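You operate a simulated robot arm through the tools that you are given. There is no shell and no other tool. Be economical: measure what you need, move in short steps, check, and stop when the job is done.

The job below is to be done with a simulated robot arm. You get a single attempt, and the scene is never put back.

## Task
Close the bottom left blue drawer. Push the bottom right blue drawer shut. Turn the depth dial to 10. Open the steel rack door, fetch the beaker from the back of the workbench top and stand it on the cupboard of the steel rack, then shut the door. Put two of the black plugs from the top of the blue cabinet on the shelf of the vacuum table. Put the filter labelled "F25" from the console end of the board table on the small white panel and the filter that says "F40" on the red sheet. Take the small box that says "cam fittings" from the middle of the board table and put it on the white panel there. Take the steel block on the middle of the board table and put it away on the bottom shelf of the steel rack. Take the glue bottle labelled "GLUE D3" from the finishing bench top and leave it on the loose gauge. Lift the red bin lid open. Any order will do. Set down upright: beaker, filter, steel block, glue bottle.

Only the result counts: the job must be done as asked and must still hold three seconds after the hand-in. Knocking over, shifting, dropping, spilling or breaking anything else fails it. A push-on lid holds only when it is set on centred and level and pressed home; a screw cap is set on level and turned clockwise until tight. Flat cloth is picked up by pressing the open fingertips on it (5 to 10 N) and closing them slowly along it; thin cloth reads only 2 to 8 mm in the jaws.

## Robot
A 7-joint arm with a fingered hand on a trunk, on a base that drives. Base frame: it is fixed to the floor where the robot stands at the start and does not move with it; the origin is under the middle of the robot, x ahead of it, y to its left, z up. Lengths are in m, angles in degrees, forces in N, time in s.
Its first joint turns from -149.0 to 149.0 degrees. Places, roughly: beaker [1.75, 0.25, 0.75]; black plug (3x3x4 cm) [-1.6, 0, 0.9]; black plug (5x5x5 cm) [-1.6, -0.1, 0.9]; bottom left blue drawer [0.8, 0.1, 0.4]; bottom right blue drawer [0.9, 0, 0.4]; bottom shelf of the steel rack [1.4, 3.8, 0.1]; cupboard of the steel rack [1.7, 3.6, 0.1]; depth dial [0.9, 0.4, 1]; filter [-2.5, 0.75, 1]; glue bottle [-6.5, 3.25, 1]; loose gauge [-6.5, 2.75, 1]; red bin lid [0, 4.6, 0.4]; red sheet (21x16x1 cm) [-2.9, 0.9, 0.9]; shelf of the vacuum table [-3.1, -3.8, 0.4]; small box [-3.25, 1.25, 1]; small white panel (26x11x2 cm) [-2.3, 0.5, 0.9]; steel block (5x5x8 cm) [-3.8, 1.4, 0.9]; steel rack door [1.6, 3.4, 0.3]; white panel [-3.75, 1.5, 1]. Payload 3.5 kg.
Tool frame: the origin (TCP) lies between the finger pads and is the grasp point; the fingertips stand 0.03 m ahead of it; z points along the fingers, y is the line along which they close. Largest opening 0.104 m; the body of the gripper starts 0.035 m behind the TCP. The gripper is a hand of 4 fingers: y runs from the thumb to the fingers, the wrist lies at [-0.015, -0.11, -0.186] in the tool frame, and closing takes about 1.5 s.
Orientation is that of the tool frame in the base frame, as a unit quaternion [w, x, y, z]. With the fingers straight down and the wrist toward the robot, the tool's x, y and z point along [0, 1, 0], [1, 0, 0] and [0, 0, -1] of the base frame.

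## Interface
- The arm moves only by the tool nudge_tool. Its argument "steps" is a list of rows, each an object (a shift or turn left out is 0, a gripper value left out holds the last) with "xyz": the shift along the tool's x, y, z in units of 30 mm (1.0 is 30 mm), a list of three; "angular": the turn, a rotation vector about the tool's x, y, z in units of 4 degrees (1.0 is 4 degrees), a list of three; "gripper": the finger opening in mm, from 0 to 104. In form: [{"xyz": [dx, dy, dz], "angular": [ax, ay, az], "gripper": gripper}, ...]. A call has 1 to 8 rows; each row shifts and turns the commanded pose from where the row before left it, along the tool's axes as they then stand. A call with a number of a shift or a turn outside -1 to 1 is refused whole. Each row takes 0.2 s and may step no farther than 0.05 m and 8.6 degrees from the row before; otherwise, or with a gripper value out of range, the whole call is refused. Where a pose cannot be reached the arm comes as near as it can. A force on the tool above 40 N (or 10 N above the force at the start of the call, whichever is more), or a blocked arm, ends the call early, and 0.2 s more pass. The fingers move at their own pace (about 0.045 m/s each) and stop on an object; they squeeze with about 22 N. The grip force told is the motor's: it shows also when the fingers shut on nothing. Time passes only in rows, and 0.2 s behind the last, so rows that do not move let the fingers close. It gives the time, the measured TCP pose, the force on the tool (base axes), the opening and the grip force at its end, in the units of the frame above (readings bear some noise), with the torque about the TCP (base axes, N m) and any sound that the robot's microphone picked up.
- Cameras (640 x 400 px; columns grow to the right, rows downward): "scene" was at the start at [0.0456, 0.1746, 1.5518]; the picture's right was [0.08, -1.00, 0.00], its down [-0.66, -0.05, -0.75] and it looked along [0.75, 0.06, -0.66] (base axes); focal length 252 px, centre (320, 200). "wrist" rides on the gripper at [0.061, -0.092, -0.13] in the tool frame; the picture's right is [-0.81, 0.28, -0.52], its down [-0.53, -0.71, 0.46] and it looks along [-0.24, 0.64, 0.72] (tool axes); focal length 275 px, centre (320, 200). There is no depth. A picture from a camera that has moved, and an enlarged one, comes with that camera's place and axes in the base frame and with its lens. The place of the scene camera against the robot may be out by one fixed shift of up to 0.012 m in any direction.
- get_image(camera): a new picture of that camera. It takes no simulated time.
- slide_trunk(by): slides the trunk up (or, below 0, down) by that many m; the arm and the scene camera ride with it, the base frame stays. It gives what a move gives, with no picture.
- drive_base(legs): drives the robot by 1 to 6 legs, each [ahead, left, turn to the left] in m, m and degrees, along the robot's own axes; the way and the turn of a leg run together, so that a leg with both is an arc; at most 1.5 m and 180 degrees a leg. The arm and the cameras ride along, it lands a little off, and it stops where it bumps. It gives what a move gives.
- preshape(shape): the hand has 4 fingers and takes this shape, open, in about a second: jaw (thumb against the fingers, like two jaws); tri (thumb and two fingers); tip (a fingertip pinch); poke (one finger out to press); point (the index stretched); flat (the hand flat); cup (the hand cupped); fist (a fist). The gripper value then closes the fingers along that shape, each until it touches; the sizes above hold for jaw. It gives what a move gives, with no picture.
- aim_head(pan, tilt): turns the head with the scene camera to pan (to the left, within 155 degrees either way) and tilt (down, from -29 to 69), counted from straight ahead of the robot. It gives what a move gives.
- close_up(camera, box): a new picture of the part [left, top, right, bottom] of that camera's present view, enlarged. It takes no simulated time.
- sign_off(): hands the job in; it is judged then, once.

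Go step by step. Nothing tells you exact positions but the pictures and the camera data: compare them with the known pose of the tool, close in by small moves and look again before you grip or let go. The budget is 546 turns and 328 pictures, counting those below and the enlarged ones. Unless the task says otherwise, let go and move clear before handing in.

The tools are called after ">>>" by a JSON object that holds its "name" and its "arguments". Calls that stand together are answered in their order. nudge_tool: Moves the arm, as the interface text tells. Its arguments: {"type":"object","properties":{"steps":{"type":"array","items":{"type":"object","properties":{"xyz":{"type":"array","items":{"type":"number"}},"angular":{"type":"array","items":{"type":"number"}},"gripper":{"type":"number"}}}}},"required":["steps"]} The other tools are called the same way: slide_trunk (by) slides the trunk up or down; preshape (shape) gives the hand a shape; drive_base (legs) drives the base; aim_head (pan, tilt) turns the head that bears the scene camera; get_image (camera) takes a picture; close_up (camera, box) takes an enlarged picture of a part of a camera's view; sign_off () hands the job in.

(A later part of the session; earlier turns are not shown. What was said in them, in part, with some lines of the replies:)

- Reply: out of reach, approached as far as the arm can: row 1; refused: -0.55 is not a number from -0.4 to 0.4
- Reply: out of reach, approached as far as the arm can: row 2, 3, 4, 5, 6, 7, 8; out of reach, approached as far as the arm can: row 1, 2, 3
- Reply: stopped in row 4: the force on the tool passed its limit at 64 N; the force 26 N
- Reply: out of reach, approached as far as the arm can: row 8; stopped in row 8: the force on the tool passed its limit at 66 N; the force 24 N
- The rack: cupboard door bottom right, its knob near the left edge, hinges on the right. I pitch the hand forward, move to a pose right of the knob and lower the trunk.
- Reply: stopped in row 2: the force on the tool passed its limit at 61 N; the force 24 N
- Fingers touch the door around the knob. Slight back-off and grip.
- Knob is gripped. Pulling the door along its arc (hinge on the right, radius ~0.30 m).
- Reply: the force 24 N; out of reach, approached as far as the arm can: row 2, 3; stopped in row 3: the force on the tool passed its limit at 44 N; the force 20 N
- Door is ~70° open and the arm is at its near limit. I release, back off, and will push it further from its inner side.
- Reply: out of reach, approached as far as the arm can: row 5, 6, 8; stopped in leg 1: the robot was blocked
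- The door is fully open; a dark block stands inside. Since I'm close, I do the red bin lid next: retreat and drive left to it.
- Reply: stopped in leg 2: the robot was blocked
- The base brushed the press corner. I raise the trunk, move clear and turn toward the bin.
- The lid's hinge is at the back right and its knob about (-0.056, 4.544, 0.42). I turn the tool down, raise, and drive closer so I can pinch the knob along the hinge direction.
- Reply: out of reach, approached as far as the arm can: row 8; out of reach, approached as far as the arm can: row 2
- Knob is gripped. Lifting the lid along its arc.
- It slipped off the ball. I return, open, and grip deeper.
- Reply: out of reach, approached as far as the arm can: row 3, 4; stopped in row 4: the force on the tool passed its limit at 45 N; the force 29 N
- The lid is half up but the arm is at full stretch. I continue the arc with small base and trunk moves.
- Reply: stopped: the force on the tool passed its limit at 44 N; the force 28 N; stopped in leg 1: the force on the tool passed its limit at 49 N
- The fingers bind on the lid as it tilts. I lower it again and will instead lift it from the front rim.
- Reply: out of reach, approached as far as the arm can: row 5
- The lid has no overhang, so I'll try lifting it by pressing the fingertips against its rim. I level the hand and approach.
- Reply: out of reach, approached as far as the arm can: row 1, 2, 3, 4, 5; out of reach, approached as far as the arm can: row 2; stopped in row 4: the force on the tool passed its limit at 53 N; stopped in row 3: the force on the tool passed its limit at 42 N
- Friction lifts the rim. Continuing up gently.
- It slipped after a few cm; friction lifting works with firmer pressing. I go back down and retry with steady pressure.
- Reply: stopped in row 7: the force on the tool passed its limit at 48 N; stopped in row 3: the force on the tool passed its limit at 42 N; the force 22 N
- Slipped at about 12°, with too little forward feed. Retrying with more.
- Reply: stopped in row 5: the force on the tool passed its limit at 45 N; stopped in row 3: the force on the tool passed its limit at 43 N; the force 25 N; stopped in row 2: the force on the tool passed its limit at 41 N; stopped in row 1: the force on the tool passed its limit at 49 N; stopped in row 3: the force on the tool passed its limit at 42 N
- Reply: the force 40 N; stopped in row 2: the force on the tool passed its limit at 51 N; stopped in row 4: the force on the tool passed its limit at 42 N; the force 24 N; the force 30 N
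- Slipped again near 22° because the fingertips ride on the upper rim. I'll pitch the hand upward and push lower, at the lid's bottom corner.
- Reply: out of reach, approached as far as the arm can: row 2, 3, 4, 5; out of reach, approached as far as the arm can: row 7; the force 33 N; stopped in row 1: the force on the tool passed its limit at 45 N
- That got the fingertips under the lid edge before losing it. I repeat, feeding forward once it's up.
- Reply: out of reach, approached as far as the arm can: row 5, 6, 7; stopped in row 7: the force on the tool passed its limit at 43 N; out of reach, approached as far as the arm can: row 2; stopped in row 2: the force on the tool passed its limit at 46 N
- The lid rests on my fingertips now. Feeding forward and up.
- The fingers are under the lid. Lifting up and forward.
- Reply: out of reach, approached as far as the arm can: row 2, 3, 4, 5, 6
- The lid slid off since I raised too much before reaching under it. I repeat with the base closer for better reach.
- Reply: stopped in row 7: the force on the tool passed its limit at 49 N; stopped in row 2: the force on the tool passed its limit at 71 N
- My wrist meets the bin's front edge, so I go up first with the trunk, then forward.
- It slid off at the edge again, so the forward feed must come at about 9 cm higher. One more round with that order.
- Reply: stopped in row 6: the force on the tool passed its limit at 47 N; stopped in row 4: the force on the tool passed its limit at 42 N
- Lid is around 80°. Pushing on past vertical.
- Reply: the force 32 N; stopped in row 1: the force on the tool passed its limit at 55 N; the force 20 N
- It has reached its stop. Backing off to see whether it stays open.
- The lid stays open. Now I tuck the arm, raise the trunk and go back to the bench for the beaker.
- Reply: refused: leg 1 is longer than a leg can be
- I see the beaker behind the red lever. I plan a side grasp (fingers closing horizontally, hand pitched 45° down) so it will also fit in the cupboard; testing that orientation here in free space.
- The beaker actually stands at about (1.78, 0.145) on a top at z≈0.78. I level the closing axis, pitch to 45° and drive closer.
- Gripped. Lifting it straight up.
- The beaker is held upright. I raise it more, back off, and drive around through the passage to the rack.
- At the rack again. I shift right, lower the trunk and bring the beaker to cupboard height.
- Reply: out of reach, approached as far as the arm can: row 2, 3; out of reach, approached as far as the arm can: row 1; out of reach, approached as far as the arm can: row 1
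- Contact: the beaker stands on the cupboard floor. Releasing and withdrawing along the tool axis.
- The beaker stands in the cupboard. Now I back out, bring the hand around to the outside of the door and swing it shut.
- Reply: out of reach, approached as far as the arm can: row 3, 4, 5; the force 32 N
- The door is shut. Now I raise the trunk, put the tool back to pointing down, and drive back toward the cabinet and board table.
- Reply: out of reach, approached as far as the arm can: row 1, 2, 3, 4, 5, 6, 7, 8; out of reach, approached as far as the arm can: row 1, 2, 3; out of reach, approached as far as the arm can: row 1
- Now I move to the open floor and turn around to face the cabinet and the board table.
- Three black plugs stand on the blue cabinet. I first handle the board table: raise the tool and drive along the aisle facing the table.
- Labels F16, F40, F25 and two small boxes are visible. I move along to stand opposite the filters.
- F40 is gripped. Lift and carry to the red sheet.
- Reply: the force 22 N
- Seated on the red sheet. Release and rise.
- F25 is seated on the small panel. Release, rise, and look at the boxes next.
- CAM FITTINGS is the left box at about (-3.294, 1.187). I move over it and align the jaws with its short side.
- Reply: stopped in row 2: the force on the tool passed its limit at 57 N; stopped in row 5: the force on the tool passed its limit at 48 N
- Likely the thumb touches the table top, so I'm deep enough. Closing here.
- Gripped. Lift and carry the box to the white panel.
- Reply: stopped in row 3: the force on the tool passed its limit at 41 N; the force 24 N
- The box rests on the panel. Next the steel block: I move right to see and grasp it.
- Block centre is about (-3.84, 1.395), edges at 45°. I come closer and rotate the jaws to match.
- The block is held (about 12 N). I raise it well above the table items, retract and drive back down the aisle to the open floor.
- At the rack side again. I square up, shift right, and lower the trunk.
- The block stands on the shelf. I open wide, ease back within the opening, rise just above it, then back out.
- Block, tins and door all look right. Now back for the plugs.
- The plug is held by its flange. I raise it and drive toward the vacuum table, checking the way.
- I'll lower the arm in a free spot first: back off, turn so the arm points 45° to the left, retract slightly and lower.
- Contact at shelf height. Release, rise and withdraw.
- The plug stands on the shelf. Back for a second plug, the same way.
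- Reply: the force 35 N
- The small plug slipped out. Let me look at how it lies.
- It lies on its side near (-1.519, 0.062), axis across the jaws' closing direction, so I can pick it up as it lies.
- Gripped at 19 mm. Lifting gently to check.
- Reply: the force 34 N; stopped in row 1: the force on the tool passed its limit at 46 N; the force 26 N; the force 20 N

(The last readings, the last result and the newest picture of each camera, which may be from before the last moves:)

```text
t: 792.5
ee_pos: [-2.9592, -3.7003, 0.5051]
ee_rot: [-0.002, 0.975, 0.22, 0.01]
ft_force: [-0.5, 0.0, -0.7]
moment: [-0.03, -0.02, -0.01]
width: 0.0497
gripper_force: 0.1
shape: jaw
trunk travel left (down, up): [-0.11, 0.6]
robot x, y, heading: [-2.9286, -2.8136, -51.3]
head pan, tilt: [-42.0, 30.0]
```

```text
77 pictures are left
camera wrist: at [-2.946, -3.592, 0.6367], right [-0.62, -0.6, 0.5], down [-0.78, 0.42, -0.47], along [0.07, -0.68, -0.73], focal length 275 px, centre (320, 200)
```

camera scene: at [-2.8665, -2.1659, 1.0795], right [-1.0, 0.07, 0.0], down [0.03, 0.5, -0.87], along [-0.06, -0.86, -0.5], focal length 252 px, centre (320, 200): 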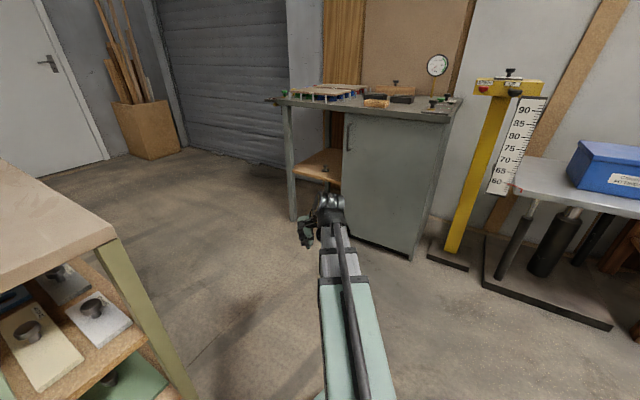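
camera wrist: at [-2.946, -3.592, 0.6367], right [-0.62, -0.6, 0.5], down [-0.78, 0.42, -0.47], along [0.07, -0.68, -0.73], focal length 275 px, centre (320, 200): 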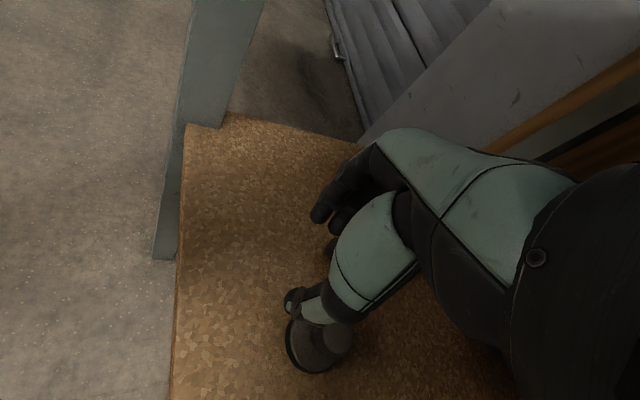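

>>> {"name": "nudge_tool", "arguments": {"steps": [{"xyz": [0, 0, -0.8]}, {"xyz": [0.88, -0.72, -0.4]}, {"xyz": [0.94, -0.66, 0]}, {"xyz": [0.94, -0.66, 0]}, {"xyz": [0.94, -0.66, 0]}, {"xyz": [0.94, -0.66, 0]}, {"xyz": [0.94, -0.66, 0]}, {"xyz": [0.94, -0.66, 0]}]}}

>>> {"name": "drive_base", "arguments": {"legs": [[-0.331, -0.114, 0], [-0.154, 0.447, 0]]}}

>>> {"name": "close_up", "arguments": {"camera": "scene", "box": [270, 130, 390, 220]}}

```text
t: 794.3
ee_pos: [-2.8432, -3.488, 0.5451]
ee_rot: [-0.002, 0.975, 0.22, 0.01]
ft_force: [-0.4, -1.0, -0.1]
moment: [0.02, -0.01, -0.01]
width: 0.0498
gripper_force: 0.1
shape: jaw
trunk travel left (down, up): [-0.11, 0.6]
robot x, y, heading: [-2.9254, -2.8142, -51.5]
head pan, tilt: [-42.0, 30.0]
```

```text
t: 799.0
ee_pos: [-2.8748, -2.9025, 0.5451]
ee_rot: [-0.002, 0.975, 0.223, 0.011]
ft_force: [-0.4, 0.3, -0.7]
moment: [-0.05, -0.02, 0.01]
width: 0.05
gripper_force: 0.1
shape: jaw
trunk travel left (down, up): [-0.11, 0.6]
robot x, y, heading: [-2.9598, -2.2287, -50.9]
head pan, tilt: [-42.0, 30.0]
```

```text
4.44 times, centred on (330, 175) of scene
camera zoom: at [-2.8554, -2.1789, 1.0795], right [-1.0, 0.05, 0.0], down [0.03, 0.5, -0.87], along [-0.04, -0.86, -0.5], focal length 1119 px, centre (276, 311)
```

zoom: 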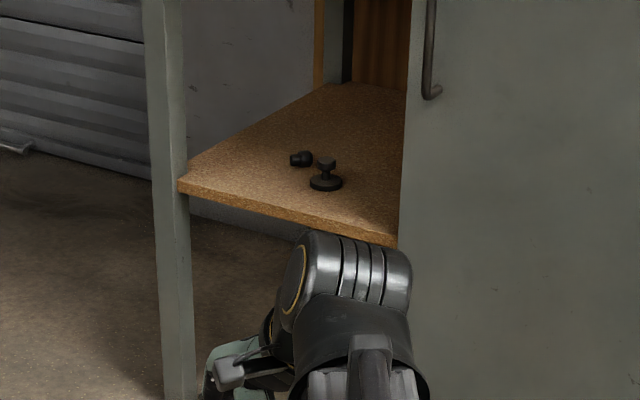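

Both plugs are on the shelf. Now the glue bottle: I raise, back out and check the corridor along the far side of the board table.

>>> {"name": "slide_trunk", "arguments": {"by": 0.4}}

>>> {"name": "slide_trunk", "arguments": {"by": 0.2}}

>>> {"name": "drive_base", "arguments": {"legs": [[0, 0, -72], [-1.35, 0, 0]]}}

>>> {"name": "aim_head", "arguments": {"pan": -90, "tilt": 20}}

>>> {"name": "get_image", "arguments": {"camera": "scene"}}

```text
t: 802.8
ee_pos: [-2.8749, -2.9005, 0.9456]
ee_rot: [-0.002, 0.975, 0.223, 0.01]
ft_force: [0.4, 0.1, -0.4]
moment: [0.0, -0.01, 0.0]
width: 0.0498
gripper_force: 0.1
shape: jaw
trunk travel left (down, up): [-0.51, 0.2]
robot x, y, heading: [-2.9647, -2.227, -51.2]
head pan, tilt: [-42.0, 30.0]
```

```text
t: 805.0
ee_pos: [-2.8747, -2.9007, 1.1456]
ee_rot: [-0.002, 0.975, 0.223, 0.01]
ft_force: [0.3, 0.1, 0.4]
moment: [0.0, 0.01, -0.01]
width: 0.0495
gripper_force: 0.0
shape: jaw
trunk travel left (down, up): [-0.71, 0.0]
robot x, y, heading: [-2.962, -2.2321, -50.9]
head pan, tilt: [-42.0, 30.0]
```

```text
t: 814.8
ee_pos: [-2.8365, -1.4082, 1.1454]
ee_rot: [0.003, 0.915, -0.404, 0.009]
ft_force: [-0.2, -0.6, -0.2]
moment: [0.06, 0.01, -0.01]
width: 0.0495
gripper_force: 0.1
shape: jaw
trunk travel left (down, up): [-0.71, 0.0]
robot x, y, heading: [-2.215, -1.1307, -123.9]
head pan, tilt: [-42.0, 30.0]
```

```text
t: 816.0
ee_pos: [-2.836, -1.4078, 1.1456]
ee_rot: [0.005, 0.915, -0.404, 0.009]
ft_force: [0.2, -0.5, -0.3]
moment: [0.01, 0.02, 0.0]
width: 0.0495
gripper_force: 0.1
shape: jaw
trunk travel left (down, up): [-0.71, 0.0]
robot x, y, heading: [-2.216, -1.1302, -124.4]
head pan, tilt: [-90.0, 20.0]
```

```text
75 pictures are left
camera scene: at [-2.1205, -1.1392, 1.6956], right [0.56, 0.83, 0.0], down [0.28, -0.19, -0.94], along [-0.78, 0.53, -0.34], focal length 252 px, centre (320, 200)
```

scene: 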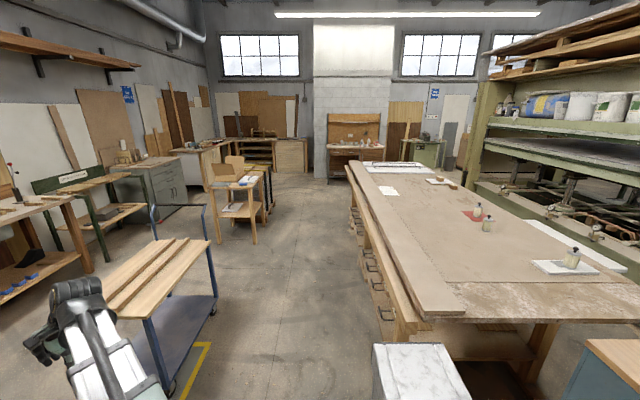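

The corridor is clear, with the finishing bench at its end. I turn to face along it and drive down.

>>> {"name": "drive_base", "arguments": {"legs": [[0, 0, -88.6], [1.4, 0, 0], [1.4, 0, 0]]}}

>>> {"name": "aim_head", "arguments": {"pan": 0, "tilt": 25}}

>>> {"name": "get_image", "arguments": {"camera": "scene"}}

```text
t: 833.0
ee_pos: [-4.8715, 0.9065, 1.1459]
ee_rot: [-0.01, -0.387, 0.922, -0.004]
ft_force: [0.3, 0.5, -1.4]
moment: [-0.02, 0.01, 0.06]
width: 0.0497
gripper_force: 0.2
shape: jaw
trunk travel left (down, up): [-0.71, 0.0]
robot x, y, heading: [-4.558, 0.3019, 149.0]
head pan, tilt: [-90.0, 20.0]
```

```text
t: 834.7
ee_pos: [-4.8717, 0.9049, 1.1449]
ee_rot: [-0.01, -0.387, 0.922, -0.004]
ft_force: [-0.3, 0.0, 0.0]
moment: [0.01, -0.01, -0.03]
width: 0.0498
gripper_force: 0.2
shape: jaw
trunk travel left (down, up): [-0.71, 0.0]
robot x, y, heading: [-4.5636, 0.3071, 149.3]
head pan, tilt: [0.0, 25.0]
```

```text
74 pictures are left
camera scene: at [-4.6828, 0.1781, 1.6875], right [0.52, 0.86, 0.0], down [0.36, -0.22, -0.91], along [-0.78, 0.47, -0.42], focal length 252 px, centre (320, 200)
```

scene: 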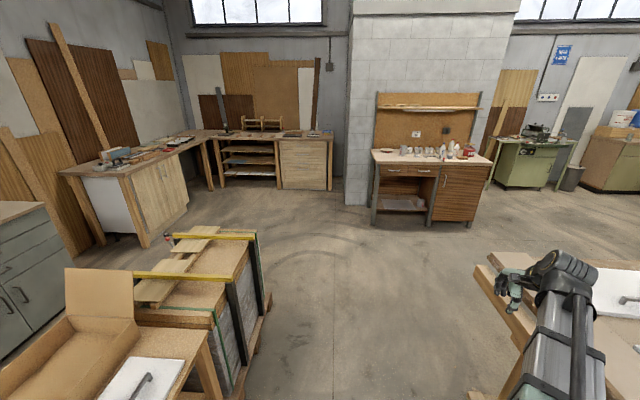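

>>> {"name": "close_up", "arguments": {"camera": "scene", "box": [360, 125, 500, 225]}}

```text
4.00 times, centred on (430, 175) of scene
camera zoom: at [-4.6828, 0.1781, 1.6875], right [0.52, 0.86, 0.0], down [0.36, -0.22, -0.91], along [-0.78, 0.47, -0.42], focal length 1008 px, centre (-120, 300)
```

zoom: 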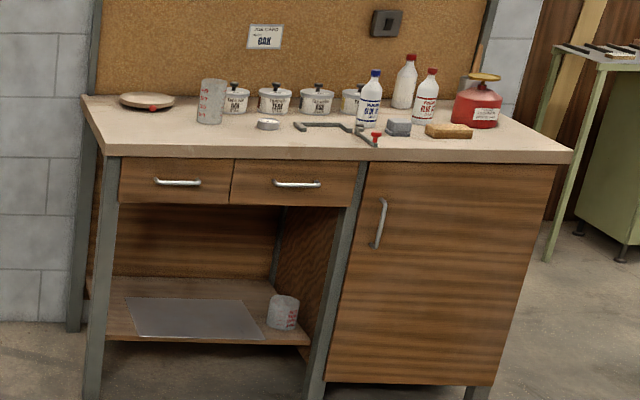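

>>> {"name": "drive_base", "arguments": {"legs": [[0, 0, -2], [1.4, 0, 0], [0.6, 0, 0], [0, -1.0, 0]]}}

>>> {"name": "aim_head", "arguments": {"pan": 0, "tilt": 40}}

>>> {"name": "get_image", "arguments": {"camera": "scene"}}

>>> {"name": "get_image", "arguments": {"camera": "wrist"}}

```text
t: 849.7
ee_pos: [-6.0001, 2.8252, 1.1442]
ee_rot: [-0.01, -0.387, 0.922, -0.004]
ft_force: [0.4, 0.3, -0.3]
moment: [0.01, 0.01, -0.01]
width: 0.0495
gripper_force: 0.1
shape: jaw
trunk travel left (down, up): [-0.71, 0.0]
robot x, y, heading: [-5.6858, 2.2236, 149.1]
head pan, tilt: [0.0, 25.0]
```

```text
t: 850.5
ee_pos: [-5.9991, 2.8241, 1.146]
ee_rot: [-0.009, -0.387, 0.922, -0.004]
ft_force: [0.3, 0.9, -0.5]
moment: [0.02, 0.0, 0.0]
width: 0.0497
gripper_force: 0.1
shape: jaw
trunk travel left (down, up): [-0.71, 0.0]
robot x, y, heading: [-5.6901, 2.2172, 149.2]
head pan, tilt: [0.0, 40.0]
```

```text
72 pictures are left
camera scene: at [-5.8042, 2.0939, 1.6642], right [0.52, 0.86, 0.0], down [0.55, -0.33, -0.77], along [-0.66, 0.4, -0.64], focal length 252 px, centre (320, 200)
```

scene: 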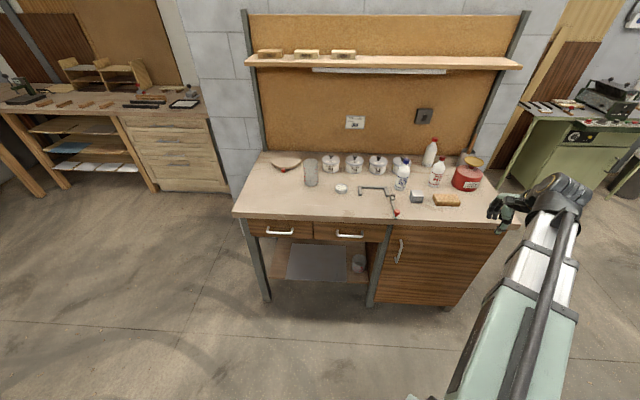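

```text
71 pictures are left
camera wrist: at [-5.9749, 2.7192, 1.2765], right [0.38, 0.78, 0.5], down [0.88, -0.13, -0.47], along [-0.3, 0.61, -0.73], focal length 275 px, centre (320, 200)
```

wrist: 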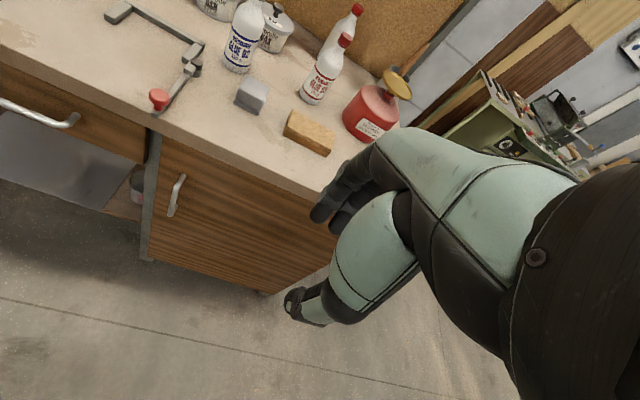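

>>> {"name": "close_up", "arguments": {"camera": "wrist", "box": [90, 0, 410, 200]}}

>>> {"name": "close_up", "arguments": {"camera": "scene", "box": [250, 130, 500, 230]}}

```text
2.00 times, centred on (250, 100) of wrist
camera zoom: at [-5.9749, 2.7192, 1.2765], right [0.38, 0.78, 0.5], down [0.88, -0.13, -0.47], along [-0.3, 0.61, -0.73], focal length 551 px, centre (460, 400)
```

zoom: 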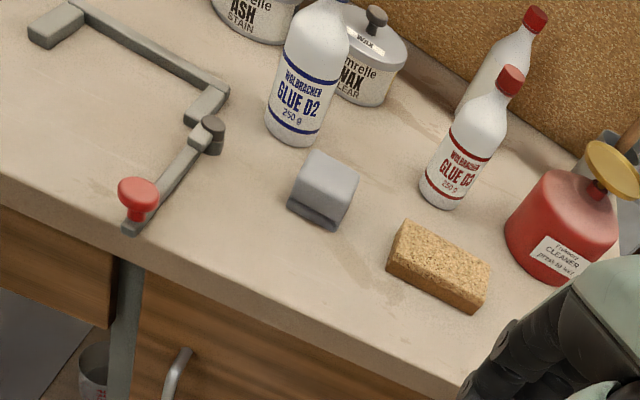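

```text
2.56 times, centred on (375, 180) of scene
camera zoom: at [-5.8042, 2.0939, 1.6642], right [0.52, 0.86, 0.0], down [0.55, -0.33, -0.77], along [-0.66, 0.4, -0.64], focal length 645 px, centre (179, 251)
```

zoom: 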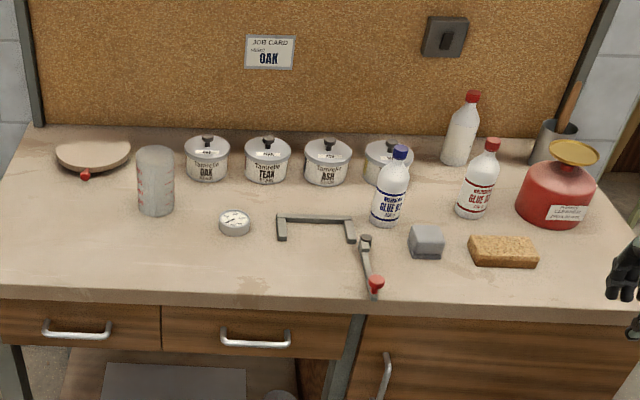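

GLUE D3 is the front red-capped bottle at about (-6.393, 3.130); the loose gauge lies face up near (-6.595, 2.70). I drive closer and go above the bottle's cap.

>>> {"name": "drive_base", "arguments": {"legs": [[0.22, 0, 0]]}}

>>> {"name": "get_image", "arguments": {"camera": "wrist"}}

>>> {"name": "get_image", "arguments": {"camera": "scene"}}

```text
t: 852.2
ee_pos: [-6.1877, 2.9428, 1.1446]
ee_rot: [-0.01, -0.385, 0.923, -0.004]
ft_force: [0.0, 0.3, 0.3]
moment: [0.0, -0.03, -0.01]
width: 0.0496
gripper_force: 0.0
shape: jaw
trunk travel left (down, up): [-0.71, 0.0]
robot x, y, heading: [-5.8801, 2.3374, 148.7]
head pan, tilt: [0.0, 40.0]
```

```text
68 pictures are left
camera wrist: at [-6.1636, 2.8363, 1.276], right [0.38, 0.78, 0.5], down [0.88, -0.13, -0.47], along [-0.3, 0.62, -0.73], focal length 275 px, centre (320, 200)
```

wrist: 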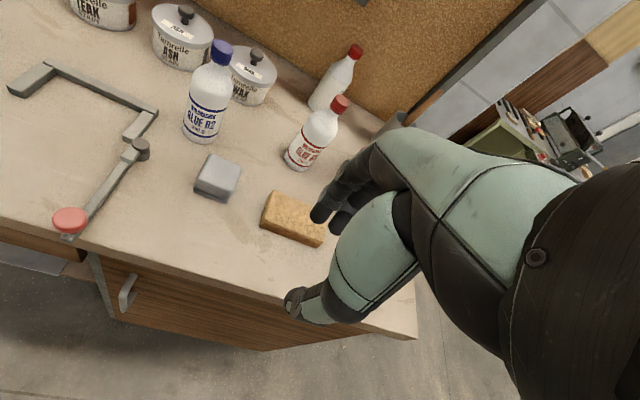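

```text
67 pictures are left
camera scene: at [-5.9962, 2.2103, 1.6641], right [0.52, 0.85, 0.0], down [0.55, -0.33, -0.77], along [-0.65, 0.4, -0.64], focal length 252 px, centre (320, 200)
```

scene: 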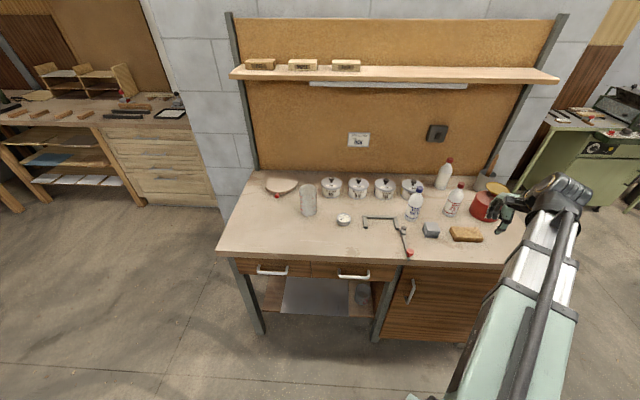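

>>> {"name": "nudge_tool", "arguments": {"steps": [{"xyz": [0.05, 1, 0], "gripper": 56}, {"xyz": [0.05, 1, 0]}, {"xyz": [0.05, 1, 0]}, {"xyz": [0.05, 1, 0]}, {"xyz": [0.05, 1, 0]}, {"xyz": [0.05, 1, 0]}, {"xyz": [0.05, 1, 0]}, {"xyz": [0.05, 1, 0]}]}}

>>> {"name": "get_image", "arguments": {"camera": "wrist"}}

```text
t: 854.0
ee_pos: [-6.3652, 3.1022, 1.1444]
ee_rot: [-0.01, -0.384, 0.923, -0.004]
ft_force: [0.0, 0.7, -1.1]
moment: [0.0, 0.01, 0.0]
width: 0.0553
gripper_force: 0.1
shape: jaw
trunk travel left (down, up): [-0.71, 0.0]
robot x, y, heading: [-5.8797, 2.3368, 148.9]
head pan, tilt: [0.0, 40.0]
```

```text
66 pictures are left
camera wrist: at [-6.3412, 2.9969, 1.276], right [0.38, 0.78, 0.5], down [0.87, -0.13, -0.47], along [-0.3, 0.62, -0.73], focal length 275 px, centre (320, 200)
```

wrist: 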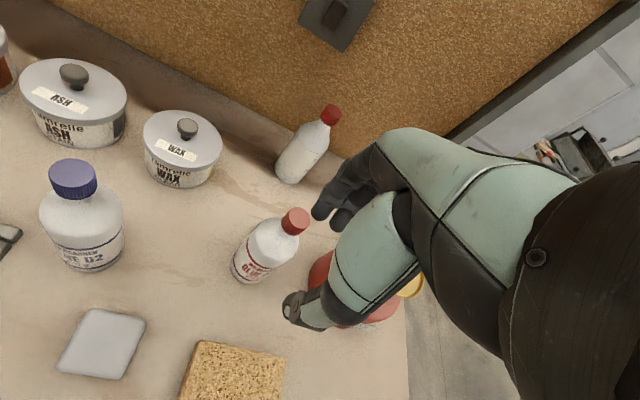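

>>> {"name": "nudge_tool", "arguments": {"steps": [{"xyz": [0.12, 0.95, 0]}, {"xyz": [0.11, 0.95, 0]}, {"xyz": [0, 0, 0.7]}, {"xyz": [0, 0, 0.7]}]}}

>>> {"name": "get_image", "arguments": {"camera": "wrist"}}

```text
t: 855.0
ee_pos: [-6.4108, 3.1368, 1.1026]
ee_rot: [-0.01, -0.385, 0.923, -0.005]
ft_force: [0.2, 0.6, 0.9]
moment: [-0.01, -0.01, 0.02]
width: 0.0555
gripper_force: 0.1
shape: jaw
trunk travel left (down, up): [-0.71, 0.0]
robot x, y, heading: [-5.8806, 2.3361, 148.7]
head pan, tilt: [0.0, 40.0]
```

```text
65 pictures are left
camera wrist: at [-6.3862, 3.0314, 1.2332], right [0.38, 0.78, 0.5], down [0.87, -0.13, -0.47], along [-0.3, 0.62, -0.73], focal length 275 px, centre (320, 200)
```

wrist: 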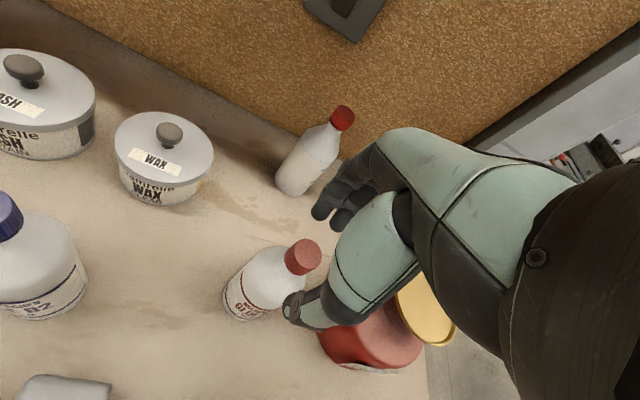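

>>> {"name": "nudge_tool", "arguments": {"steps": [{"xyz": [0, 0.2, 0.7]}, {"xyz": [0, 0, 0.7]}, {"xyz": [0, 0, 0.6]}]}}

>>> {"name": "close_up", "arguments": {"camera": "wrist", "box": [200, 150, 420, 350]}}

```text
t: 855.8
ee_pos: [-6.416, 3.1404, 1.0425]
ee_rot: [-0.01, -0.385, 0.923, -0.005]
ft_force: [-0.3, 0.4, -1.1]
moment: [0.02, 0.01, -0.01]
width: 0.0555
gripper_force: 0.3
shape: jaw
trunk travel left (down, up): [-0.71, 0.0]
robot x, y, heading: [-5.8791, 2.3382, 148.8]
head pan, tilt: [0.0, 40.0]
```

```text
2.00 times, centred on (310, 250) of wrist
camera zoom: at [-6.3924, 3.0348, 1.1741], right [0.38, 0.78, 0.5], down [0.87, -0.13, -0.47], along [-0.3, 0.62, -0.73], focal length 551 px, centre (340, 100)
```

zoom: 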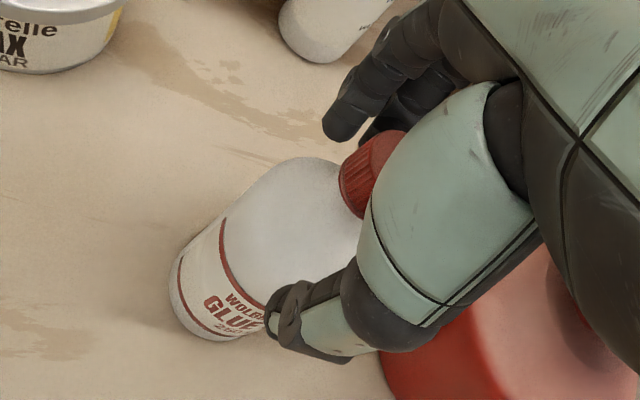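

>>> {"name": "nudge_tool", "arguments": {"steps": [{"gripper": 15}, {}, {}, {}, {}, {}, {}]}}

>>> {"name": "close_up", "arguments": {"camera": "wrist", "box": [200, 150, 420, 350]}}

```text
t: 857.4
ee_pos: [-6.4166, 3.1396, 1.0432]
ee_rot: [-0.009, -0.385, 0.923, -0.004]
ft_force: [-0.4, 1.2, 4.0]
moment: [0.09, 0.05, 0.02]
width: 0.0158
gripper_force: 0.2
shape: jaw
trunk travel left (down, up): [-0.71, 0.0]
robot x, y, heading: [-5.8771, 2.3376, 148.9]
head pan, tilt: [0.0, 40.0]
```

```text
2.00 times, centred on (310, 250) of wrist
camera zoom: at [-6.3921, 3.0344, 1.1745], right [0.38, 0.78, 0.5], down [0.87, -0.13, -0.47], along [-0.3, 0.62, -0.73], focal length 551 px, centre (340, 100)
```

zoom: 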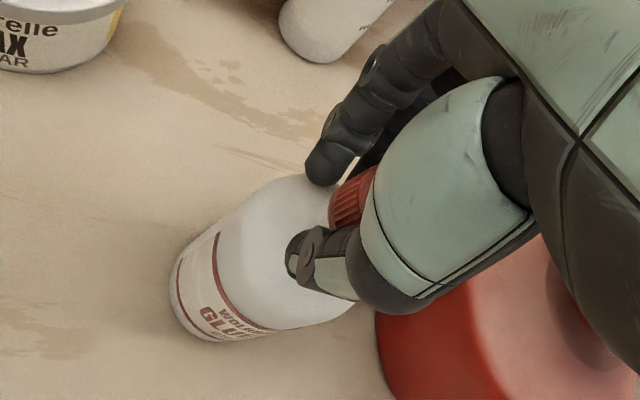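

>>> {"name": "nudge_tool", "arguments": {"steps": [{"gripper": 4}, {}, {}, {}]}}

>>> {"name": "nudge_tool", "arguments": {"steps": [{"xyz": [0, 0, -0.4]}, {"xyz": [0, 0, -0.6]}, {"xyz": [0, 0, -0.6]}]}}

>>> {"name": "get_image", "arguments": {"camera": "wrist"}}

```text
t: 858.4
ee_pos: [-6.4167, 3.1403, 1.044]
ee_rot: [-0.01, -0.384, 0.923, -0.004]
ft_force: [-0.3, 0.6, 4.8]
moment: [0.13, 0.01, 0.03]
width: 0.0123
gripper_force: 22.5
shape: jaw
trunk travel left (down, up): [-0.71, 0.0]
robot x, y, heading: [-5.8799, 2.3342, 148.7]
head pan, tilt: [0.0, 40.0]
```

```text
t: 859.2
ee_pos: [-6.4157, 3.1403, 1.0877]
ee_rot: [-0.009, -0.385, 0.923, -0.004]
ft_force: [-0.2, 0.5, -1.3]
moment: [0.01, 0.01, -0.02]
width: 0.0109
gripper_force: 21.8
shape: jaw
trunk travel left (down, up): [-0.71, 0.0]
robot x, y, heading: [-5.8831, 2.3371, 148.7]
head pan, tilt: [0.0, 40.0]
```

```text
62 pictures are left
camera wrist: at [-6.3912, 3.0345, 1.2208], right [0.38, 0.78, 0.5], down [0.87, -0.13, -0.47], along [-0.3, 0.62, -0.73], focal length 275 px, centre (320, 200)
```

wrist: 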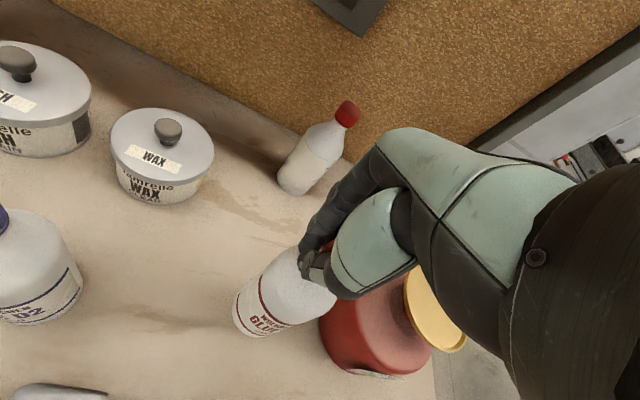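

>>> {"name": "nudge_tool", "arguments": {"steps": [{"xyz": [0, 0, -0.6]}, {"xyz": [0, 0, -0.7]}, {"xyz": [0, 0, -0.7]}]}}

>>> {"name": "close_up", "arguments": {"camera": "scene", "box": [370, 120, 560, 260]}}

>>> {"name": "get_image", "arguments": {"camera": "wrist"}}

```text
t: 860.0
ee_pos: [-6.4155, 3.1407, 1.1509]
ee_rot: [-0.01, -0.384, 0.923, -0.004]
ft_force: [0.0, 0.0, -1.6]
moment: [0.01, 0.06, -0.03]
width: 0.0109
gripper_force: 22.3
shape: jaw
trunk travel left (down, up): [-0.71, 0.0]
robot x, y, heading: [-5.881, 2.3359, 148.6]
head pan, tilt: [0.0, 40.0]
```

```text
2.86 times, centred on (465, 190) of scene
camera zoom: at [-5.9952, 2.2097, 1.6641], right [0.52, 0.85, 0.0], down [0.55, -0.33, -0.77], along [-0.65, 0.4, -0.64], focal length 720 px, centre (-94, 229)
```

zoom: 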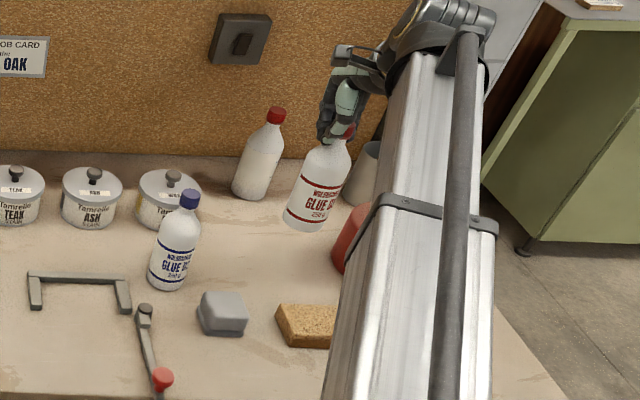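

```text
60 pictures are left
camera wrist: at [-6.3913, 3.0344, 1.2821], right [0.38, 0.78, 0.5], down [0.87, -0.13, -0.47], along [-0.3, 0.62, -0.73], focal length 275 px, centre (320, 200)
```

wrist: 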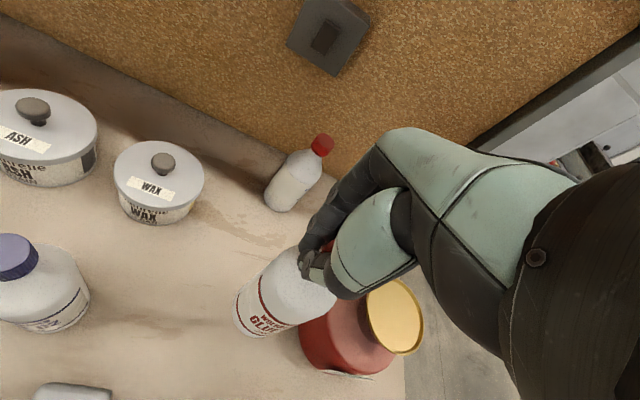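

The bottle hangs from its neck. I raise it above the other bottles and move left toward the gauge.

>>> {"name": "nudge_tool", "arguments": {"steps": [{"xyz": [0, 0, -0.8]}, {"xyz": [0, 0, -0.8]}, {"xyz": [0, 0, -0.8]}, {"xyz": [0, -0.3, -0.8]}, {"xyz": [0, -0.5, 0]}, {"xyz": [0, -0.5, 0]}]}}

>>> {"name": "drive_base", "arguments": {"legs": [[0, 0.34, 0]]}}

>>> {"name": "get_image", "arguments": {"camera": "wrist"}}

>>> {"name": "get_image", "arguments": {"camera": "scene"}}

```text
t: 861.4
ee_pos: [-6.3867, 3.1151, 1.2478]
ee_rot: [-0.01, -0.385, 0.923, -0.004]
ft_force: [-0.3, -0.4, -2.8]
moment: [-0.03, 0.03, -0.05]
width: 0.0106
gripper_force: 21.7
shape: jaw
trunk travel left (down, up): [-0.71, 0.0]
robot x, y, heading: [-5.8776, 2.3343, 148.6]
head pan, tilt: [0.0, 40.0]
```

```text
t: 863.6
ee_pos: [-6.5711, 2.8168, 1.2482]
ee_rot: [-0.01, -0.387, 0.922, -0.004]
ft_force: [0.0, -0.3, -2.8]
moment: [0.0, 0.01, -0.03]
width: 0.0109
gripper_force: 22.1
shape: jaw
trunk travel left (down, up): [-0.71, 0.0]
robot x, y, heading: [-6.0591, 2.0437, 149.0]
head pan, tilt: [0.0, 40.0]
```

```text
59 pictures are left
camera wrist: at [-6.5456, 2.7114, 1.3794], right [0.38, 0.78, 0.5], down [0.88, -0.13, -0.47], along [-0.3, 0.61, -0.73], focal length 275 px, centre (320, 200)
```

wrist: 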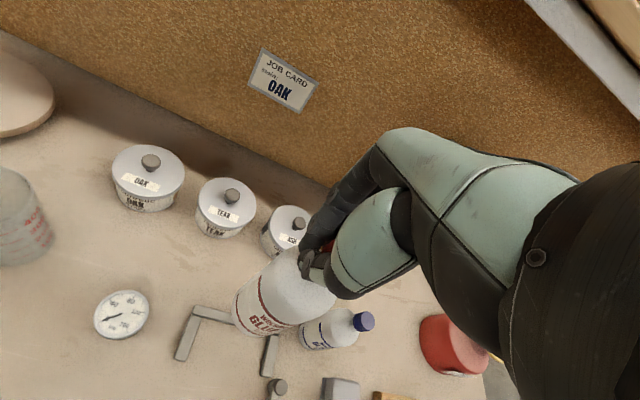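

```text
58 pictures are left
camera scene: at [-6.1744, 1.9127, 1.664], right [0.52, 0.86, 0.0], down [0.55, -0.33, -0.77], along [-0.66, 0.4, -0.64], focal length 252 px, centre (320, 200)
```

scene: 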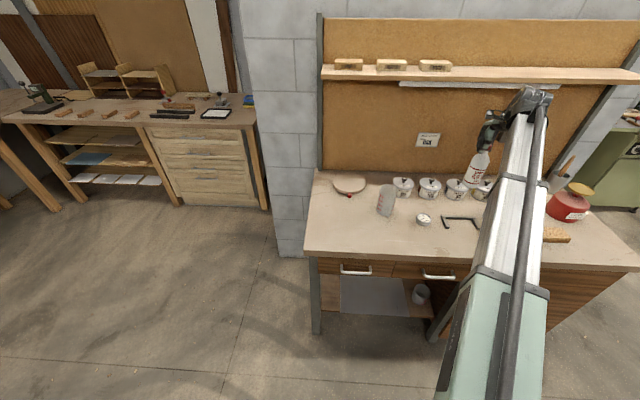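

>>> {"name": "close_up", "arguments": {"camera": "scene", "box": [430, 100, 550, 200]}}

>>> {"name": "close_up", "arguments": {"camera": "wrist", "box": [210, 230, 350, 350]}}

```text
4.00 times, centred on (490, 150) of scene
camera zoom: at [-6.1744, 1.9127, 1.664], right [0.52, 0.86, 0.0], down [0.55, -0.33, -0.77], along [-0.66, 0.4, -0.64], focal length 1008 px, centre (-360, 400)
```

zoom: 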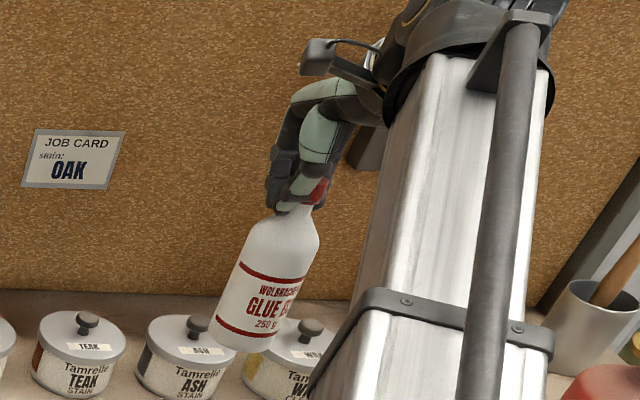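

```text
3.33 times, centred on (280, 290) of wrist
camera zoom: at [-6.5456, 2.7114, 1.3794], right [0.38, 0.78, 0.5], down [0.88, -0.13, -0.47], along [-0.3, 0.61, -0.73], focal length 918 px, centre (453, -100)
```

zoom: 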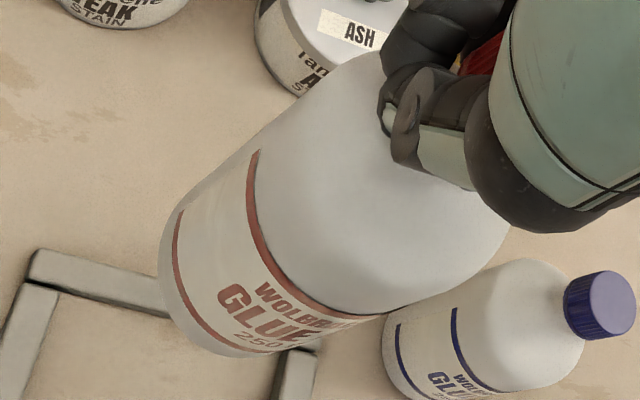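

>>> {"name": "nudge_tool", "arguments": {"steps": [{"xyz": [0.8, -0.26, 0]}, {"xyz": [0.8, -0.26, 0]}, {"xyz": [0.8, -0.26, 0]}, {"xyz": [0.8, -0.26, 0]}, {"xyz": [0.7, -0.26, 0]}, {"xyz": [0, 0, 0.8]}, {"xyz": [0, 0, 0.8]}, {"xyz": [0, 0, 0.8]}]}}

>>> {"name": "get_image", "arguments": {"camera": "wrist"}}

>>> {"name": "close_up", "arguments": {"camera": "scene", "box": [360, 130, 500, 250]}}

```text
t: 865.4
ee_pos: [-6.6255, 2.7077, 1.1776]
ee_rot: [-0.01, -0.386, 0.922, -0.005]
ft_force: [0.1, -1.0, -2.5]
moment: [-0.02, -0.02, -0.02]
width: 0.0107
gripper_force: 21.7
shape: jaw
trunk travel left (down, up): [-0.71, 0.0]
robot x, y, heading: [-6.0597, 2.0361, 149.1]
head pan, tilt: [0.0, 40.0]
```

```text
55 pictures are left
camera wrist: at [-6.6017, 2.6009, 1.3094], right [0.38, 0.78, 0.5], down [0.88, -0.13, -0.47], along [-0.3, 0.61, -0.73], focal length 275 px, centre (320, 200)
```

wrist: 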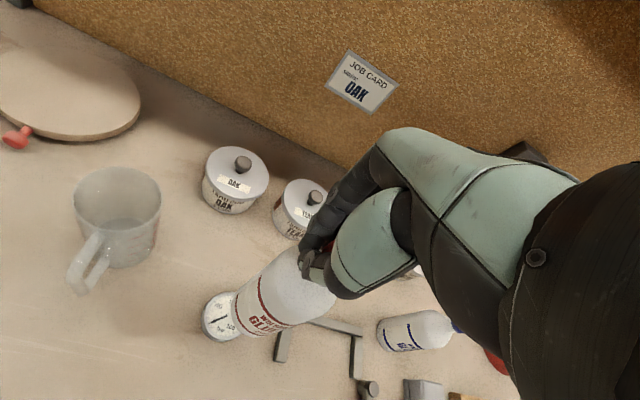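

```text
3.33 times, centred on (430, 190) of scene
camera zoom: at [-6.174, 1.9139, 1.6642], right [0.52, 0.86, 0.0], down [0.55, -0.33, -0.77], along [-0.66, 0.4, -0.64], focal length 840 px, centre (-47, 233)
```

zoom: 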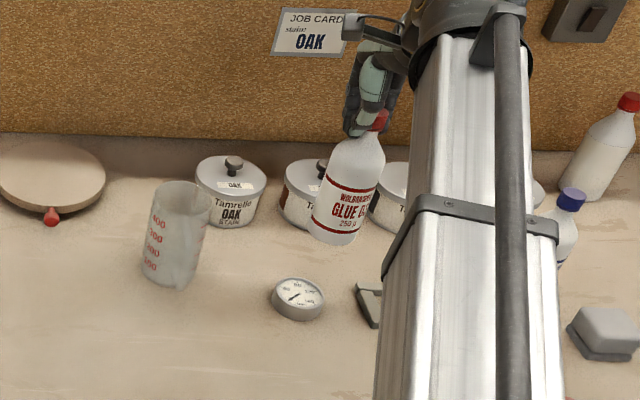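

>>> {"name": "nudge_tool", "arguments": {"steps": [{"xyz": [0.47, 0.47, 0]}, {"xyz": [0, 0, 0.9]}, {"xyz": [0, 0, 0.9]}, {"xyz": [0, 0, 0.9]}]}}

>>> {"name": "close_up", "arguments": {"camera": "wrist", "box": [170, 220, 350, 370]}}

>>> {"name": "close_up", "arguments": {"camera": "scene", "box": [380, 140, 480, 240]}}

```text
t: 866.4
ee_pos: [-6.6455, 2.7038, 1.0962]
ee_rot: [-0.01, -0.386, 0.922, -0.004]
ft_force: [0.0, -0.3, -2.9]
moment: [0.01, 0.07, 0.01]
width: 0.0108
gripper_force: 22.0
shape: jaw
trunk travel left (down, up): [-0.71, 0.0]
robot x, y, heading: [-6.059, 2.0401, 148.9]
head pan, tilt: [0.0, 40.0]
```

```text
2.67 times, centred on (260, 295) of wrist
camera zoom: at [-6.6204, 2.5982, 1.2275], right [0.38, 0.78, 0.5], down [0.88, -0.13, -0.47], along [-0.3, 0.61, -0.73], focal length 734 px, centre (480, -53)
```

zoom: 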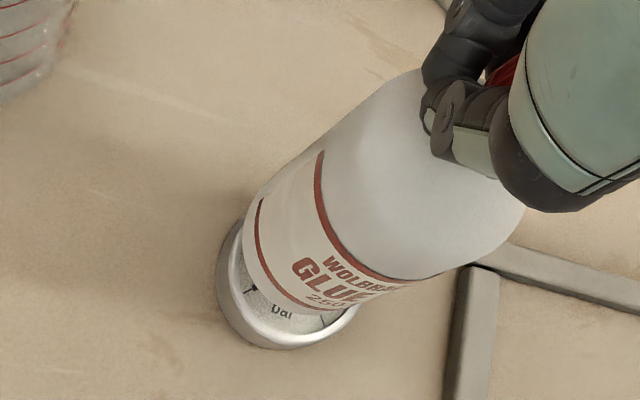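

```text
4.00 times, centred on (430, 190) of scene
camera zoom: at [-6.1741, 1.9138, 1.6642], right [0.52, 0.86, 0.0], down [0.55, -0.33, -0.77], along [-0.66, 0.4, -0.64], focal length 1008 px, centre (-120, 240)
```

zoom: 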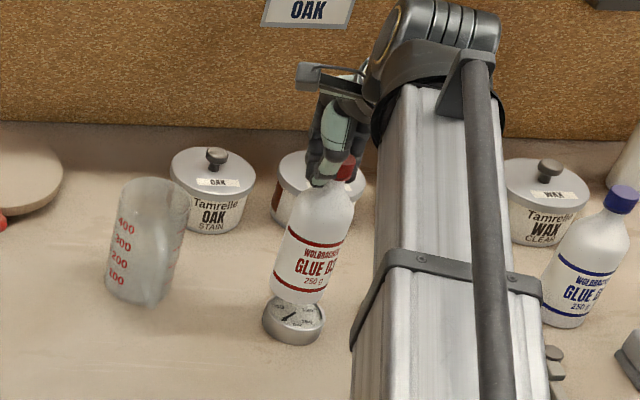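

>>> {"name": "nudge_tool", "arguments": {"steps": [{"xyz": [-0.2, -0.07, 0.3]}, {"xyz": [0, 0, 0.3]}, {"xyz": [0, 0, 0.2]}]}}

>>> {"name": "close_up", "arguments": {"camera": "scene", "box": [380, 150, 460, 240]}}

>>> {"name": "close_up", "arguments": {"camera": "wrist", "box": [190, 240, 330, 360]}}

```text
t: 867.2
ee_pos: [-6.6401, 2.7069, 1.073]
ee_rot: [-0.009, -0.386, 0.922, -0.004]
ft_force: [0.4, -0.3, -2.5]
moment: [-0.01, 0.02, 0.01]
width: 0.011
gripper_force: 22.2
shape: jaw
trunk travel left (down, up): [-0.71, 0.0]
robot x, y, heading: [-6.0588, 2.0409, 148.7]
head pan, tilt: [0.0, 40.0]
```

```text
4.44 times, centred on (420, 195) of scene
camera zoom: at [-6.1739, 1.9137, 1.6642], right [0.52, 0.86, 0.0], down [0.55, -0.33, -0.77], along [-0.66, 0.4, -0.64], focal length 1119 px, centre (-124, 222)
```

zoom: 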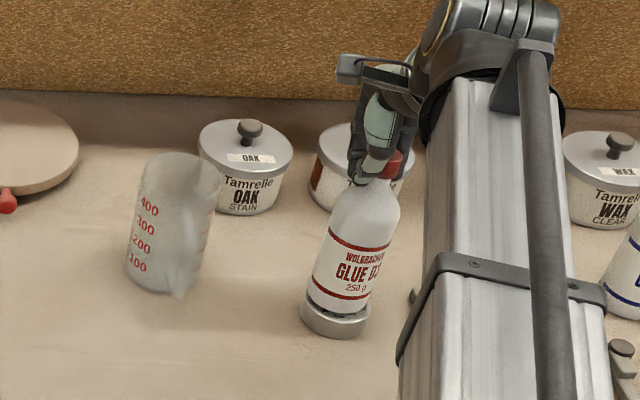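

```text
3.33 times, centred on (260, 300) of wrist
camera zoom: at [-6.6162, 2.6016, 1.2039], right [0.38, 0.78, 0.5], down [0.88, -0.13, -0.47], along [-0.3, 0.61, -0.73], focal length 918 px, centre (520, -133)
```

zoom: 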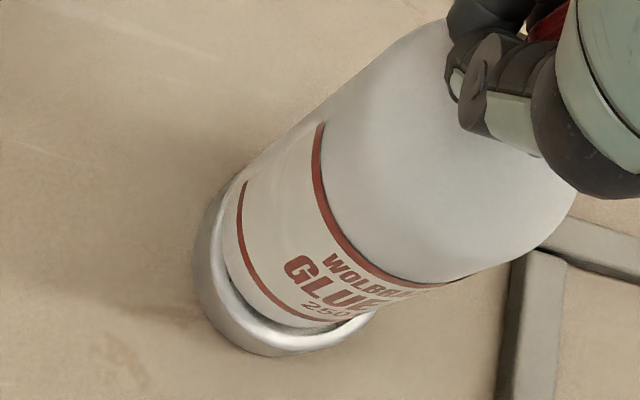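

Well centred. Lowering to contact.

>>> {"name": "nudge_tool", "arguments": {"steps": [{"xyz": [0, 0, 0.12]}, {"xyz": [0, 0, 0.1]}, {}]}}

>>> {"name": "nudge_tool", "arguments": {"steps": [{"xyz": [0, 0, 0.08]}, {"xyz": [0, 0, 0.08]}, {}]}}

```text
t: 868.0
ee_pos: [-6.6408, 2.7063, 1.0677]
ee_rot: [-0.01, -0.386, 0.922, -0.004]
ft_force: [0.3, -2.1, 9.1]
moment: [0.05, -0.03, -0.02]
width: 0.0112
gripper_force: 22.2
shape: jaw
trunk travel left (down, up): [-0.71, 0.0]
robot x, y, heading: [-6.0596, 2.039, 149.0]
head pan, tilt: [0.0, 40.0]
```

```text
t: 868.8
ee_pos: [-6.6396, 2.7052, 1.065]
ee_rot: [-0.011, -0.386, 0.922, -0.002]
ft_force: [-4.3, 1.8, 26.5]
moment: [0.25, -0.05, 0.08]
width: 0.0125
gripper_force: 22.2
shape: jaw
trunk travel left (down, up): [-0.71, 0.0]
robot x, y, heading: [-6.0577, 2.0381, 148.9]
head pan, tilt: [0.0, 40.0]
```

>>> {"name": "nudge_tool", "arguments": {"steps": [{"xyz": [0, 0, -0.15]}, {}]}}

>>> {"name": "close_up", "arguments": {"camera": "scene", "box": [380, 150, 460, 240]}}

>>> {"name": "close_up", "arguments": {"camera": "wrist", "box": [190, 240, 330, 360]}}

```text
t: 869.4
ee_pos: [-6.6396, 2.7074, 1.0659]
ee_rot: [-0.009, -0.386, 0.922, -0.005]
ft_force: [-0.5, 0.3, 5.8]
moment: [0.16, -0.06, 0.0]
width: 0.0115
gripper_force: 22.2
shape: jaw
trunk travel left (down, up): [-0.71, 0.0]
robot x, y, heading: [-6.059, 2.0447, 148.7]
head pan, tilt: [0.0, 40.0]
```

```text
4.44 times, centred on (420, 195) of scene
camera zoom: at [-6.1733, 1.9129, 1.6639], right [0.52, 0.86, 0.0], down [0.55, -0.33, -0.77], along [-0.66, 0.4, -0.64], focal length 1119 px, centre (-124, 222)
```

zoom: 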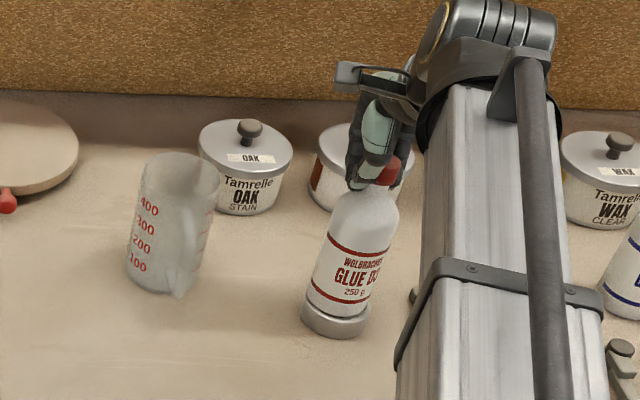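

```text
3.33 times, centred on (260, 300) of wrist
camera zoom: at [-6.6155, 2.6011, 1.1975], right [0.38, 0.78, 0.5], down [0.88, -0.13, -0.47], along [-0.3, 0.61, -0.73], focal length 918 px, centre (520, -133)
```

zoom: 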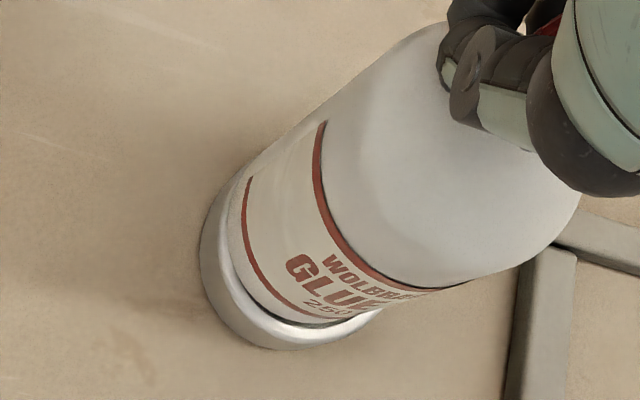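

The bottle stands centred on the gauge. Opening slowly.

>>> {"name": "nudge_tool", "arguments": {"steps": [{"gripper": 20}, {}, {"gripper": 30}, {}, {"gripper": 45}, {}, {"gripper": 56}, {}]}}

>>> {"name": "close_up", "arguments": {"camera": "wrist", "box": [190, 200, 370, 360]}}

```text
t: 871.2
ee_pos: [-6.6407, 2.7064, 1.0671]
ee_rot: [-0.01, -0.387, 0.922, -0.004]
ft_force: [0.4, 0.6, -0.6]
moment: [-0.06, 0.0, -0.04]
width: 0.0556
gripper_force: 0.0
shape: jaw
trunk travel left (down, up): [-0.71, 0.0]
robot x, y, heading: [-6.0593, 2.0401, 148.8]
head pan, tilt: [0.0, 40.0]
```

```text
2.50 times, centred on (280, 280) of wrist
camera zoom: at [-6.616, 2.6015, 1.1981], right [0.38, 0.78, 0.5], down [0.88, -0.13, -0.47], along [-0.3, 0.61, -0.73], focal length 688 px, centre (420, 0)
```

zoom: 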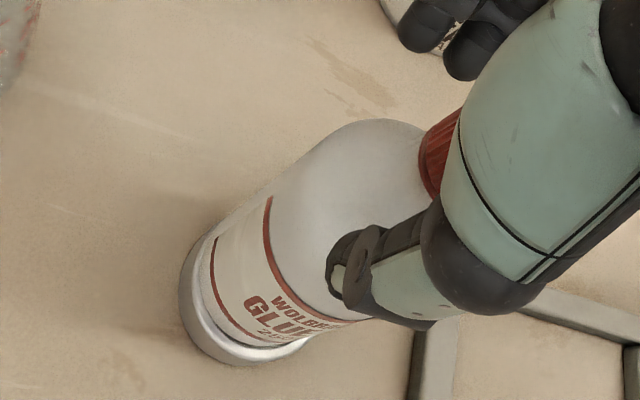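

>>> {"name": "nudge_tool", "arguments": {"steps": [{"xyz": [0, 0, -0.6]}, {"xyz": [0, 0, -0.8]}, {"xyz": [0, 0, -1]}, {"xyz": [0, 0, -1]}, {"xyz": [0, 0, -1]}]}}

>>> {"name": "drive_base", "arguments": {"legs": [[-0.35, 0, 0]]}}

>>> {"name": "get_image", "arguments": {"camera": "scene"}}

```text
t: 872.4
ee_pos: [-6.6386, 2.7089, 1.1994]
ee_rot: [-0.009, -0.386, 0.922, -0.004]
ft_force: [0.5, -0.4, -0.5]
moment: [0.01, 0.02, -0.02]
width: 0.0556
gripper_force: 0.1
shape: jaw
trunk travel left (down, up): [-0.71, 0.0]
robot x, y, heading: [-6.0569, 2.0425, 148.8]
head pan, tilt: [0.0, 40.0]
```

```text
t: 874.6
ee_pos: [-6.343, 2.532, 1.1993]
ee_rot: [-0.01, -0.385, 0.923, -0.004]
ft_force: [0.5, -0.1, -0.1]
moment: [-0.01, 0.01, 0.0]
width: 0.0553
gripper_force: 0.0
shape: jaw
trunk travel left (down, up): [-0.71, 0.0]
robot x, y, heading: [-5.7661, 1.8657, 148.9]
head pan, tilt: [0.0, 40.0]
```

```text
46 pictures are left
camera scene: at [-5.8807, 1.7362, 1.6642], right [0.52, 0.85, 0.0], down [0.55, -0.33, -0.77], along [-0.65, 0.4, -0.64], focal length 252 px, centre (320, 200)
```

scene: 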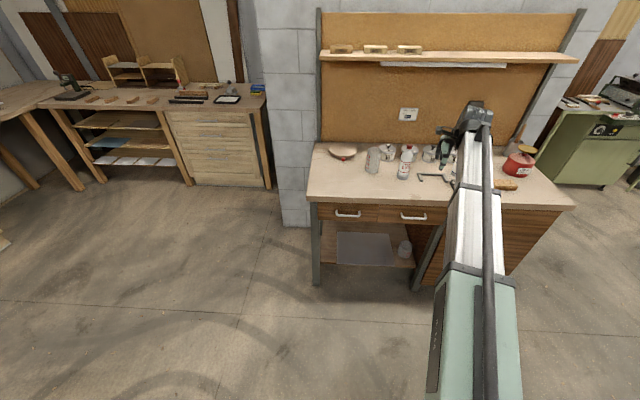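

Everything on the list is done: the bottle stands on the gauge and the hand is clear. Handing in.

>>> {"name": "sign_off", "arguments": {}}

```text
The job is handed in.
```

I finished every item on the list and handed the job in.

- **Small black plug:** it slipped from the grip and tipped over on the blue cabinet. I picked it up again, and it now lies on its side on the vacuum table shelf next to the flanged plug. The task doesn't ask for the plugs to stand upright.
- **Red bin lid:** it fell shut several times before I got it open. It has stayed open in every view since.
- **Cam fittings box:** my fingers touched it and shifted it a little on the table before I got a proper grip. It is now on the white panel.
- **Beaker:** I last saw it standing before I closed the rack door, so I haven't checked it with the door shut.
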